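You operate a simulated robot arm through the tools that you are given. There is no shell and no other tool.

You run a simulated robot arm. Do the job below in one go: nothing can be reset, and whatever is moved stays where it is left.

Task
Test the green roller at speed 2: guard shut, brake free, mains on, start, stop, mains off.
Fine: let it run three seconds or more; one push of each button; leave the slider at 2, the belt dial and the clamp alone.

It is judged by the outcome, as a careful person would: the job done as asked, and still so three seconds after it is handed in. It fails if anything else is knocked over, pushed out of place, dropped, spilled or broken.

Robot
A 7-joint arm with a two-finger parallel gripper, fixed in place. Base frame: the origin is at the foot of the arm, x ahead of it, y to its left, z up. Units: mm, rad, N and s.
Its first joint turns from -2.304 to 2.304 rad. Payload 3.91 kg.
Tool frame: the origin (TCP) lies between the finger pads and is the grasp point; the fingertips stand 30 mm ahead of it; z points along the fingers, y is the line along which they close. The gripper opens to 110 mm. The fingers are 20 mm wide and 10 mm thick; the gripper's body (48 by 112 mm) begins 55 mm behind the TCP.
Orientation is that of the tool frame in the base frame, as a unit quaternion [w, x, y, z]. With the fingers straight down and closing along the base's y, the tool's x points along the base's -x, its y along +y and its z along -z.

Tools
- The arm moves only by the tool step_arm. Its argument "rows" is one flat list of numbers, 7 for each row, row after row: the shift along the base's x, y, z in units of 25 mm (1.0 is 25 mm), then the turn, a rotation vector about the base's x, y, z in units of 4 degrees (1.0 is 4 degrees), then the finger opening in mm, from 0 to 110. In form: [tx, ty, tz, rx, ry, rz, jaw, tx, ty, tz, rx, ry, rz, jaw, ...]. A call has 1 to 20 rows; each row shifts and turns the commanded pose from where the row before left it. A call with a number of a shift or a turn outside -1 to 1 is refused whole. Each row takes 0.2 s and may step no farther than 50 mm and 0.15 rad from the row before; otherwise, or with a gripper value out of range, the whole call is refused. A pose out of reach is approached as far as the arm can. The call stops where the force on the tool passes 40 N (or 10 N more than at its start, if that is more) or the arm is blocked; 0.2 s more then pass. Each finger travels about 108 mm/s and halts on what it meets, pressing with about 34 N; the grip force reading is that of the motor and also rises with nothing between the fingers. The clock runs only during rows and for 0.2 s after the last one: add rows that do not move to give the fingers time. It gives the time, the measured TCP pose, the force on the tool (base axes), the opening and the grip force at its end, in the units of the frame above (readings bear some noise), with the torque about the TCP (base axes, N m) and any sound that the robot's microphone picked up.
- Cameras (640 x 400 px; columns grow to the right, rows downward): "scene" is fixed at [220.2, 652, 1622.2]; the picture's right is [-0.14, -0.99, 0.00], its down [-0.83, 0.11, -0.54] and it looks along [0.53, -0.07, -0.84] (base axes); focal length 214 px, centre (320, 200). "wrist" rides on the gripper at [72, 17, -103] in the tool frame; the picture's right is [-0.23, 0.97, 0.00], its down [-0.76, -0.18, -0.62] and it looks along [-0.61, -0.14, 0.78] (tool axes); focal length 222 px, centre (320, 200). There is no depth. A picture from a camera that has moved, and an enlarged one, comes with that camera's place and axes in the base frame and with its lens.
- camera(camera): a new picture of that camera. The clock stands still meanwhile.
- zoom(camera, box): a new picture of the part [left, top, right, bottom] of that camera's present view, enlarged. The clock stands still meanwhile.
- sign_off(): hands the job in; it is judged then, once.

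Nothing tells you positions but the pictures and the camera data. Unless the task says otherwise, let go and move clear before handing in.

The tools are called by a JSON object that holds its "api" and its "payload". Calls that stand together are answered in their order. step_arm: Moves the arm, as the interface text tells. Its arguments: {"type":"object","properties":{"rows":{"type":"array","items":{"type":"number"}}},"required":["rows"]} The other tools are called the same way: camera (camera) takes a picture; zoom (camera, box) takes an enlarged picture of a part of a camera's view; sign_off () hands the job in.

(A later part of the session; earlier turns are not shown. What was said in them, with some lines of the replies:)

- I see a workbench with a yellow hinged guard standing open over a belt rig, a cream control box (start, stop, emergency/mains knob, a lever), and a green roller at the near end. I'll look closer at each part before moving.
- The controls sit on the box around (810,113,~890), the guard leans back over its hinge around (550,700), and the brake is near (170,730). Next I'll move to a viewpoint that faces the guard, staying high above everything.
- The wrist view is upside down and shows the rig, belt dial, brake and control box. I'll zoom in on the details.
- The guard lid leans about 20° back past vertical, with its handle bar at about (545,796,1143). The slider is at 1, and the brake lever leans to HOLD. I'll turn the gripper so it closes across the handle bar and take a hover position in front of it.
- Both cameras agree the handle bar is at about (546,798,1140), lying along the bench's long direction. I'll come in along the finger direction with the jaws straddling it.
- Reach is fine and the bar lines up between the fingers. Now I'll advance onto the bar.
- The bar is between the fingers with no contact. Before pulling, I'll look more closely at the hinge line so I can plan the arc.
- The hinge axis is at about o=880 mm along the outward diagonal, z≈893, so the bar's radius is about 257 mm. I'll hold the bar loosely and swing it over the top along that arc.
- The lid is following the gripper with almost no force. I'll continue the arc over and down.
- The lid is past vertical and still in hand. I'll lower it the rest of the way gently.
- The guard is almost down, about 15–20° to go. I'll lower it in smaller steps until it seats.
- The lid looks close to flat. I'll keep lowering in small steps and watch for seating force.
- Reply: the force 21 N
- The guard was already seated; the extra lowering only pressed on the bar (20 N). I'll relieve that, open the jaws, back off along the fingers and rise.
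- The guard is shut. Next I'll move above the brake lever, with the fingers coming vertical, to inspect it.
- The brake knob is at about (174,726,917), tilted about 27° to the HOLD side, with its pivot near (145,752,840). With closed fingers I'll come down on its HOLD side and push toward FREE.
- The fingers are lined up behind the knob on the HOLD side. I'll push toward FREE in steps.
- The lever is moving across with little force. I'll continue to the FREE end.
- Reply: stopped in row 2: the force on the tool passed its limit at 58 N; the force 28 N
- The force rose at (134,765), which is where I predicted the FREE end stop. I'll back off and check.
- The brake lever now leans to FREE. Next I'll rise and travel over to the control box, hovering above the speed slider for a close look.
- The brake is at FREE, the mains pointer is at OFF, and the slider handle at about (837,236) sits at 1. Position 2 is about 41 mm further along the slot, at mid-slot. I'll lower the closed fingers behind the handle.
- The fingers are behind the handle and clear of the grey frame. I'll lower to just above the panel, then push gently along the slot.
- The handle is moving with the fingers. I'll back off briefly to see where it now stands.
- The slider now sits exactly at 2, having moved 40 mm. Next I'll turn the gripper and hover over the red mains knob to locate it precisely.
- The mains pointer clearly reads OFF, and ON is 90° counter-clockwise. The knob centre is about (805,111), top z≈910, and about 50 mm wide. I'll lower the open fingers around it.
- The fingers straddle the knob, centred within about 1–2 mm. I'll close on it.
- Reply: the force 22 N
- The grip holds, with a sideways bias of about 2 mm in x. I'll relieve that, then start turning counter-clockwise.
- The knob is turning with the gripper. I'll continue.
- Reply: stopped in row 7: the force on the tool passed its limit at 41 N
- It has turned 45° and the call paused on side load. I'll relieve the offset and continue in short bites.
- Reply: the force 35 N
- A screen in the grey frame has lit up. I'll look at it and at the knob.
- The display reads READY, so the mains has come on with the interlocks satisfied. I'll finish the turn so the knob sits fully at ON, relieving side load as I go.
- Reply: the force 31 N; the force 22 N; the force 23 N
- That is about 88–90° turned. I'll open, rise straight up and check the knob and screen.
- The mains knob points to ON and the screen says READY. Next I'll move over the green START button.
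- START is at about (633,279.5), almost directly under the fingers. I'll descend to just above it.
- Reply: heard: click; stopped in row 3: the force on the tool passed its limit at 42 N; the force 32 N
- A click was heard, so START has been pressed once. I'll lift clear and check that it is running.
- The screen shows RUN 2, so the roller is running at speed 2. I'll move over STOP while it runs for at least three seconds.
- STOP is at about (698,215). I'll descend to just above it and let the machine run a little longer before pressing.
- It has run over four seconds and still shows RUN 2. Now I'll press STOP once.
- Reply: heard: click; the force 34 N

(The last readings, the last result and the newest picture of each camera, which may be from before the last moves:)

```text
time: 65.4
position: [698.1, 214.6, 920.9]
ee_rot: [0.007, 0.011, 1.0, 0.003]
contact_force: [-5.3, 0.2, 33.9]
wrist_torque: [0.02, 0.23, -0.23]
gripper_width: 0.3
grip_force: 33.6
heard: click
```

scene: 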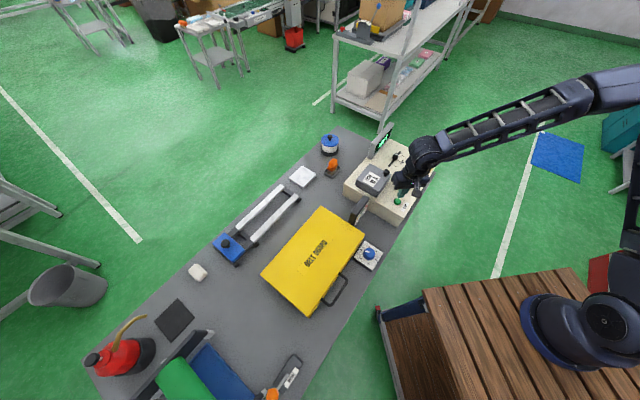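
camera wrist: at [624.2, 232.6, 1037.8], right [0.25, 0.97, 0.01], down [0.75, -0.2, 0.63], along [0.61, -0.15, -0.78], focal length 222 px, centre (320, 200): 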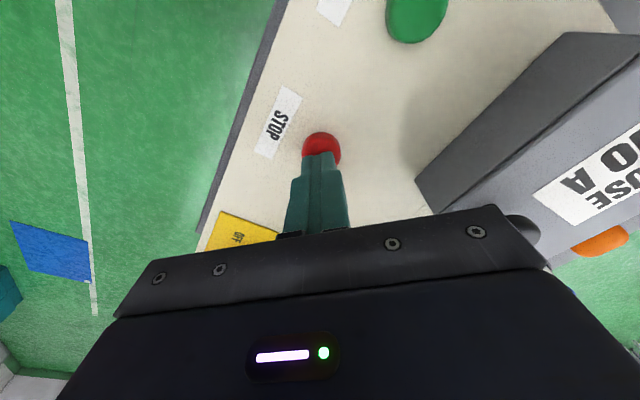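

STOP clicked once. I'll lift clear and check the screen.

{"api": "step_arm", "payload": {"rows": [0, 0, 0.7, 0, 0, 0, 0, 0, 0, 1, 0, 0, 0, 0, 0, 0, 1, 0, 0, 0, 0, 0, 0, 1, 0, 0, 0, 0]}}

{"api": "zoom", "payload": {"camera": "scene", "box": [368, 118, 398, 162]}}

{"api": "zoom", "payload": {"camera": "scene", "box": [340, 120, 450, 220]}}

```text
time: 66.4
position: [698.3, 214.0, 1013.8]
ee_rot: [0.006, 0.011, 1.0, 0.002]
contact_force: [0.2, 1.2, -0.3]
wrist_torque: [-0.02, -0.03, 0.02]
gripper_width: 0.0
grip_force: 33.8
```

```text
9.09 times, centred on (383, 140) of scene
camera zoom: at [220.2, 652.0, 1622.2], right [-0.14, -0.99, 0.0], down [-0.83, 0.11, -0.54], along [0.53, -0.07, -0.84], focal length 1950 px, centre (-253, 746)
```

zoom: 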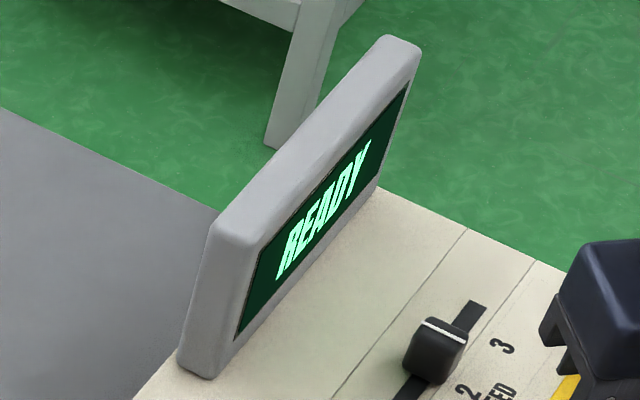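

```text
4.00 times, centred on (395, 170) of scene
camera zoom: at [220.2, 652.0, 1622.2], right [-0.14, -0.99, 0.0], down [-0.83, 0.11, -0.54], along [0.53, -0.07, -0.84], focal length 858 px, centre (20, 320)
```

zoom: 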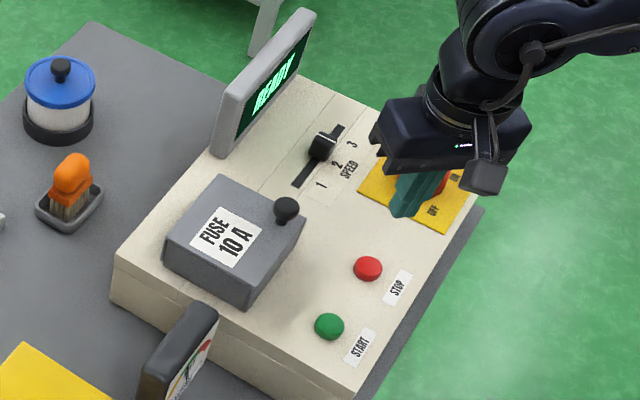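

It's back to READY after the stop. Last step is mains off: I'll return above the red knob with the fingers open.

{"api": "step_arm", "payload": {"rows": [0.886, -0.82, 0.3, 0, 0, 0, 0, 0.886, -0.82, 0.3, 0, 0, 0, 0, 0.886, -0.82, 0.1, 0, 0, 0, 40, 0.886, -0.82, 0, 0, 0, 0, 84, 0.886, -0.82, 0, 0, 0, 0, 84, 0, 0, 0, 0, 0, 0, 84]}}

{"api": "camera", "payload": {"camera": "wrist"}}

{"api": "zoom", "payload": {"camera": "wrist", "box": [240, 60, 400, 180]}}

```text
time: 67.8
position: [810.0, 112.1, 1030.4]
ee_rot: [0.006, 0.011, 1.0, 0.002]
contact_force: [-0.6, -0.4, -0.1]
wrist_torque: [0.0, 0.0, 0.02]
gripper_width: 83.8
grip_force: 0.2
```

```text
taken
camera wrist: at [736.3, 130.0, 1132.3], right [0.25, 0.97, 0.01], down [0.75, -0.2, 0.63], along [0.61, -0.15, -0.78], focal length 222 px, centre (320, 200)
```

wrist: 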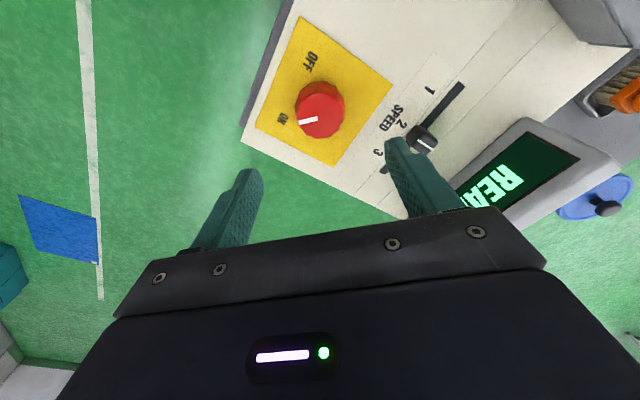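

```text
3.33 times, centred on (320, 120) of wrist
camera zoom: at [736.3, 130.0, 1132.3], right [0.25, 0.97, 0.01], down [0.75, -0.2, 0.63], along [0.61, -0.15, -0.78], focal length 740 px, centre (320, 467)
```

zoom: 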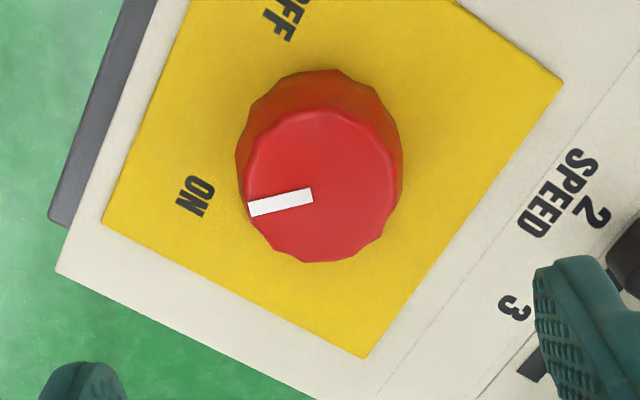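

The knob is centred at about (808.5,112) and points to ON. I'll descend around it and grip.

{"api": "step_arm", "payload": {"rows": [-0.05, 0, -0.9, 0, 0, 0, 84, 0, 0, -0.9, 0, 0, 0, 84, 0, 0, -0.9, 0, 0, 0, 84, 0, 0, -0.9, 0, 0, 0, 84, 0, 0, -0.4, 0, 0, 0, 84, 0, 0, -0.38, 0, 0, 0, 84]}}

{"api": "camera", "payload": {"camera": "wrist"}}

```text
time: 69.2
position: [808.8, 111.7, 919.8]
ee_rot: [0.006, 0.011, 1.0, 0.003]
contact_force: [0.0, -0.4, 2.5]
wrist_torque: [-0.11, 0.04, -0.02]
gripper_width: 84.2
grip_force: 0.0
```

```text
taken
camera wrist: at [734.5, 129.3, 1023.0], right [0.25, 0.97, 0.01], down [0.75, -0.2, 0.63], along [0.61, -0.15, -0.78], focal length 222 px, centre (320, 200)
```

wrist: 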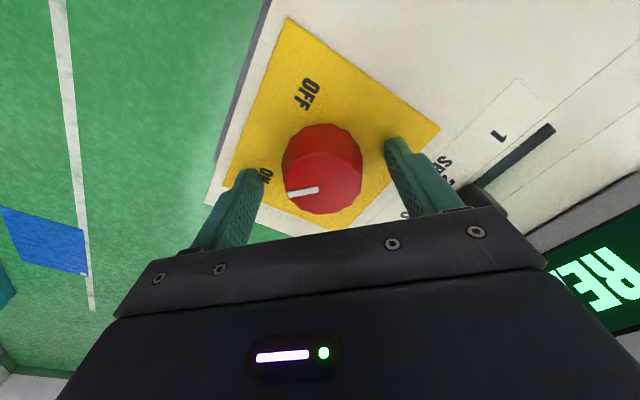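

The tips are just touching the panel, so I'll rise 2.5 mm, then close on the knob.

{"api": "step_arm", "payload": {"rows": [0, 0, 0.12, 0, 0, 0, 84, 0, 0, 0, 0, 0, 0, 60, 0, 0, 0, 0, 0, 0, 30, 0, 0, 0, 0, 0, 0, 30, 0, 0, 0, 0, 0, 0, 30]}}

```text
time: 70.4
position: [808.3, 113.3, 922.6]
ee_rot: [0.007, 0.011, 1.0, 0.003]
contact_force: [-0.5, 31.3, -6.9]
wrist_torque: [1.24, -0.21, -0.09]
gripper_width: 49.6
grip_force: 45.2
```

{"api": "step_arm", "payload": {"rows": [0, 0.12, 0, 0, 0, 0, 30, 0, 0, 0, 0, 0, 0, 30]}}

```text
time: 71.0
position: [807.5, 113.9, 923.1]
ee_rot: [0.005, 0.012, 1.0, 0.001]
contact_force: [-6.7, 2.8, -0.2]
wrist_torque: [-0.21, 0.47, 0.01]
gripper_width: 49.3
grip_force: 44.2
```

The side load is gone. I'll turn clockwise toward OFF in short bites.

{"api": "step_arm", "payload": {"rows": [-0.02, 0, 0, 0, 0, -1, 30, 0, 0, 0, 0, 0, -1, 30, 0, 0, 0, 0, 0, -1, 30, 0, 0, 0, 0, 0, -1, 30, 0, 0, 0, 0, 0, -1, 30]}}

{"api": "camera", "payload": {"camera": "wrist"}}

```text
time: 72.2
position: [807.7, 113.7, 921.9]
ee_rot: [0.007, 0.185, 0.983, 0.0]
contact_force: [-8.4, -28.2, 9.8]
wrist_torque: [-1.38, -0.06, 0.04]
gripper_width: 49.6
grip_force: 44.8
```

```text
taken
camera wrist: at [744.7, 155.2, 1025.4], right [0.57, 0.82, 0.0], down [0.64, -0.44, 0.63], along [0.52, -0.36, -0.77], focal length 222 px, centre (320, 200)
```

wrist: 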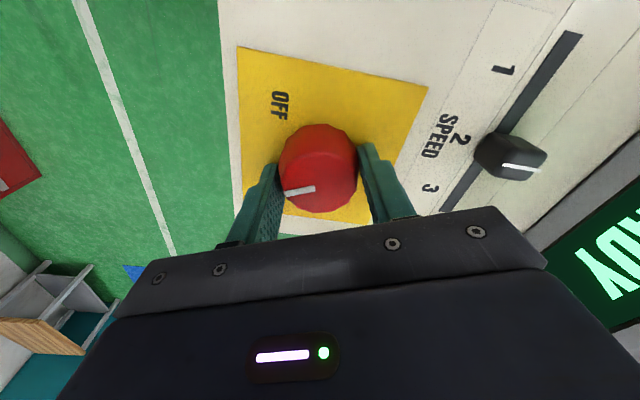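

{"api": "step_arm", "payload": {"rows": [-0.03, -0.1, 0.02, 0, 0, 0, 30, 0, 0, 0, 0, 0, -1, 30, 0, 0, 0, 0, 0, -1, 30, 0, 0, 0, 0, 0, -1, 30]}}

```text
time: 73.2
position: [807.2, 111.8, 922.8]
ee_rot: [0.006, 0.286, 0.958, 0.001]
contact_force: [12.0, -0.5, -7.6]
wrist_torque: [0.61, -0.05, -0.02]
gripper_width: 49.6
grip_force: 44.6
```

{"api": "step_arm", "payload": {"rows": [0.04, 0, 0, 0, 0, -1, 30, 0, 0, 0, 0, 0, -1, 30, 0, 0, 0, 0, 0, -1, 30]}}

```text
time: 74.0
position: [807.3, 112.3, 923.7]
ee_rot: [0.005, 0.385, 0.923, -0.001]
contact_force: [-7.7, -4.3, -4.2]
wrist_torque: [0.03, 0.72, 0.04]
gripper_width: 49.3
grip_force: 44.9
```

{"api": "step_arm", "payload": {"rows": [-0.02, -0.01, 0, 0, 0, -1, 30, 0, 0, 0, 0, 0, -1, 30, 0, 0, 0, 0, 0, -1, 30]}}

```text
time: 74.8
position: [806.3, 112.9, 922.7]
ee_rot: [0.005, 0.48, 0.877, -0.001]
contact_force: [-8.5, 1.1, -14.8]
wrist_torque: [0.45, 0.38, -0.01]
gripper_width: 49.6
grip_force: 44.9
```

{"api": "step_arm", "payload": {"rows": [-0.03, 0, -0.03, 0, 0, -1, 30, 0, 0, 0, 0, 0, -1, 30, 0, 0, 0, 0, 0, -1, 30]}}

{"api": "camera", "payload": {"camera": "wrist"}}

```text
time: 75.6
position: [807.5, 112.6, 923.4]
ee_rot: [0.007, 0.569, 0.822, -0.001]
contact_force: [-9.8, -6.0, 15.0]
wrist_torque: [-0.66, 0.22, 0.01]
gripper_width: 49.3
grip_force: 45.3
```

```text
taken
camera wrist: at [795.5, 186.5, 1025.7], right [0.99, 0.13, 0.01], down [0.1, -0.77, 0.63], along [0.09, -0.63, -0.78], focal length 222 px, centre (320, 200)
```

wrist: 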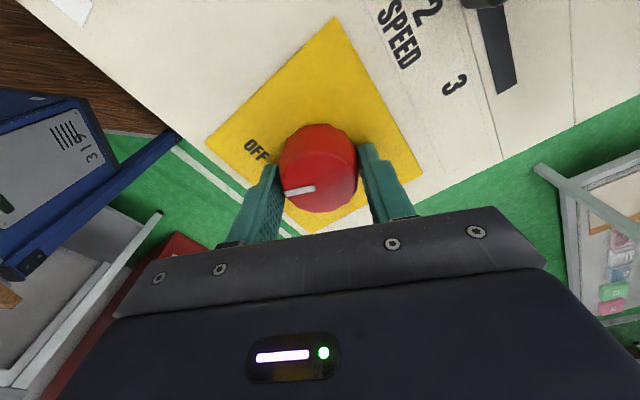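

{"api": "step_arm", "payload": {"rows": [-0.03, -0.02, 0.02, 0, 0, -1, 30, 0, 0, 0, 0, 0, -1, 30, 0, 0, 0, 0, 0, -1, 30]}}

```text
time: 76.4
position: [807.0, 111.2, 923.0]
ee_rot: [0.006, 0.652, 0.758, -0.001]
contact_force: [11.3, 1.8, 14.3]
wrist_torque: [-0.16, -0.72, -0.05]
gripper_width: 49.5
grip_force: 45.0
```

{"api": "step_arm", "payload": {"rows": [0.03, 0, 0.02, 0, 0, -1, 30, 0, 0, 0, 0, 0, -1, 30]}}

{"api": "camera", "payload": {"camera": "wrist"}}

{"api": "zoom", "payload": {"camera": "scene", "box": [340, 120, 450, 220]}}

```text
time: 77.0
position: [805.0, 111.9, 922.6]
ee_rot: [0.005, 0.703, 0.712, -0.004]
contact_force: [5.8, 4.9, 7.2]
wrist_torque: [-0.3, -0.57, -0.04]
gripper_width: 49.3
grip_force: 45.0
```

```text
taken
camera wrist: at [821.3, 185.4, 1025.6], right [0.98, -0.22, 0.01], down [-0.17, -0.76, 0.63], along [-0.13, -0.62, -0.78], focal length 222 px, centre (320, 200)
```

wrist: 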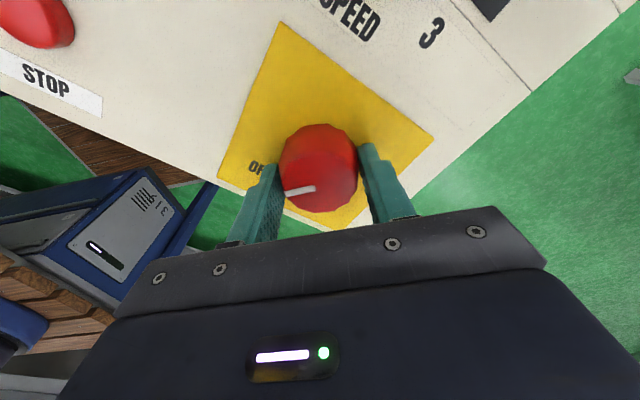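

```text
4.00 times, centred on (395, 170) of scene
camera zoom: at [220.2, 652.0, 1622.2], right [-0.14, -0.99, 0.0], down [-0.83, 0.11, -0.54], along [0.53, -0.07, -0.84], focal length 858 px, centre (20, 320)
```

zoom: 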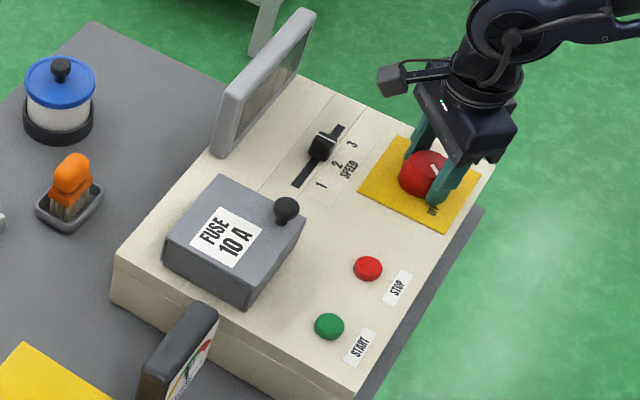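

The screen is dark and the knob is back at OFF. I'll release and rise well clear.

{"api": "step_arm", "payload": {"rows": [0, 0, 0, 0, 0, 0, 84, 0, 0, 0, 0, 0, 0, 84, 0, 0, 0.5, 0, 0, 0, 84, 0, 0, 1, 0, 0, 0, 84, 0, 0, 1, 0, 0, 0, 84, 0, 0, 1, 0, 0, 0, 84, -0.2, -0.2, 1, 0, 0, 0, 84, -0.5, -0.3, 1, 0, 0, 0, 84, -0.5, -0.3, 1, 0, 0, 0, 84, -0.5, -0.3, 1, 0, 0, 0, 84]}}

{"api": "camera", "payload": {"camera": "scene"}}

{"api": "zoom", "payload": {"camera": "scene", "box": [340, 120, 450, 220]}}

{"api": "zoom", "payload": {"camera": "scene", "box": [200, 180, 400, 400]}}

{"api": "camera", "payload": {"camera": "wrist"}}

```text
time: 79.2
position: [763.3, 86.1, 1110.9]
ee_rot: [0.005, 0.703, 0.711, -0.002]
contact_force: [0.6, -0.7, -1.0]
wrist_torque: [0.0, 0.02, 0.02]
gripper_width: 84.2
grip_force: 0.1
```

```text
taken
```

scene: 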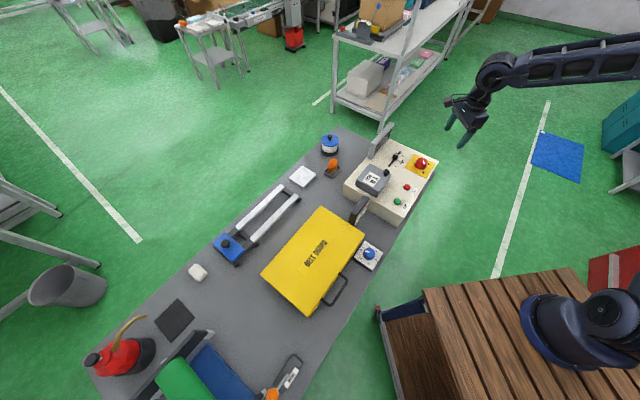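

```text
4.00 times, centred on (395, 170) of scene
camera zoom: at [220.2, 652.0, 1622.2], right [-0.14, -0.99, 0.0], down [-0.83, 0.11, -0.54], along [0.53, -0.07, -0.84], focal length 858 px, centre (20, 320)
```

zoom: 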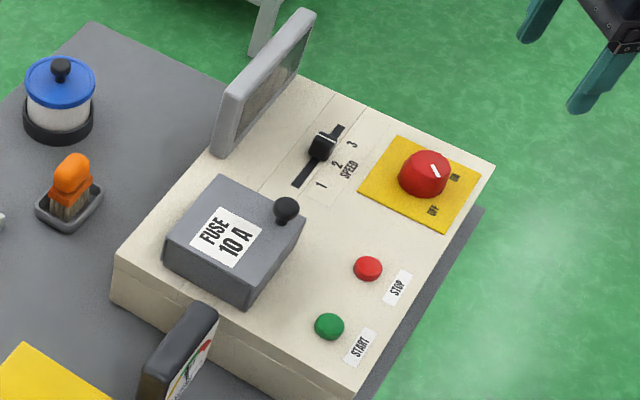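

```text
1.82 times, centred on (300, 290) of scene
camera zoom: at [220.2, 652.0, 1622.2], right [-0.14, -0.99, 0.0], down [-0.83, 0.11, -0.54], along [0.53, -0.07, -0.84], focal length 390 px, centre (356, 36)
```

zoom: 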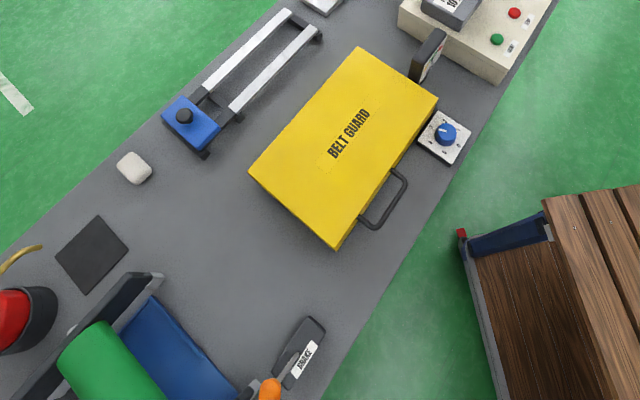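

```text
taken
camera wrist: at [778.0, 159.0, 1214.3], right [0.98, -0.21, 0.01], down [-0.17, -0.76, 0.63], along [-0.13, -0.62, -0.78], focal length 222 px, centre (320, 200)
```

wrist: 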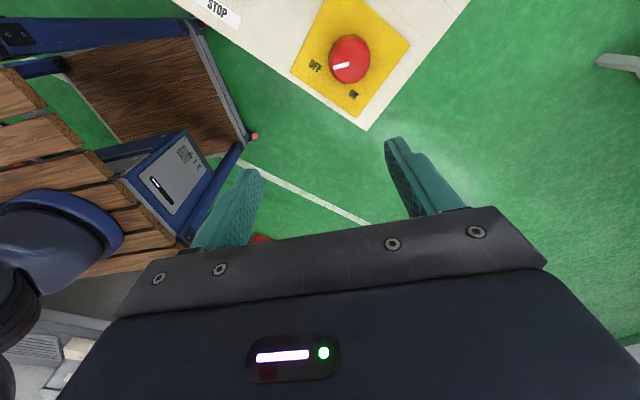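

Guard shut, brake at FREE, slider at 2, and the roller ran for about five seconds at speed 2. Start and stop were each pressed once, the mains is back at OFF with the screen dark, and the arm is clear, so I'm handing in.

{"api": "sign_off", "payload": {}}

```text
The job is handed in.
```

The green roller test is done and handed in. The roller ran at speed 2 for about five seconds, and the screen showed RUN 2 while it ran.

- **Guard:** shut. The lid was lowered onto its seat by the handle.
- **Brake:** moved from HOLD to FREE.
- **Speed slider:** moved from 1 to 2 and left there.
- **Mains:** turned on (the screen showed READY) and turned off at the end. The knob points to OFF and the screen is dark.
- **Start and stop:** one push each, with one click heard for each. The screen went back to READY after the stop.

I did not touch the belt dial or the clamp. The last pictures show nothing else on the bench moved or knocked over, and the arm is raised clear with its fingers open.

I didn't check the roller's motion directly. That it ran is taken from the screen.
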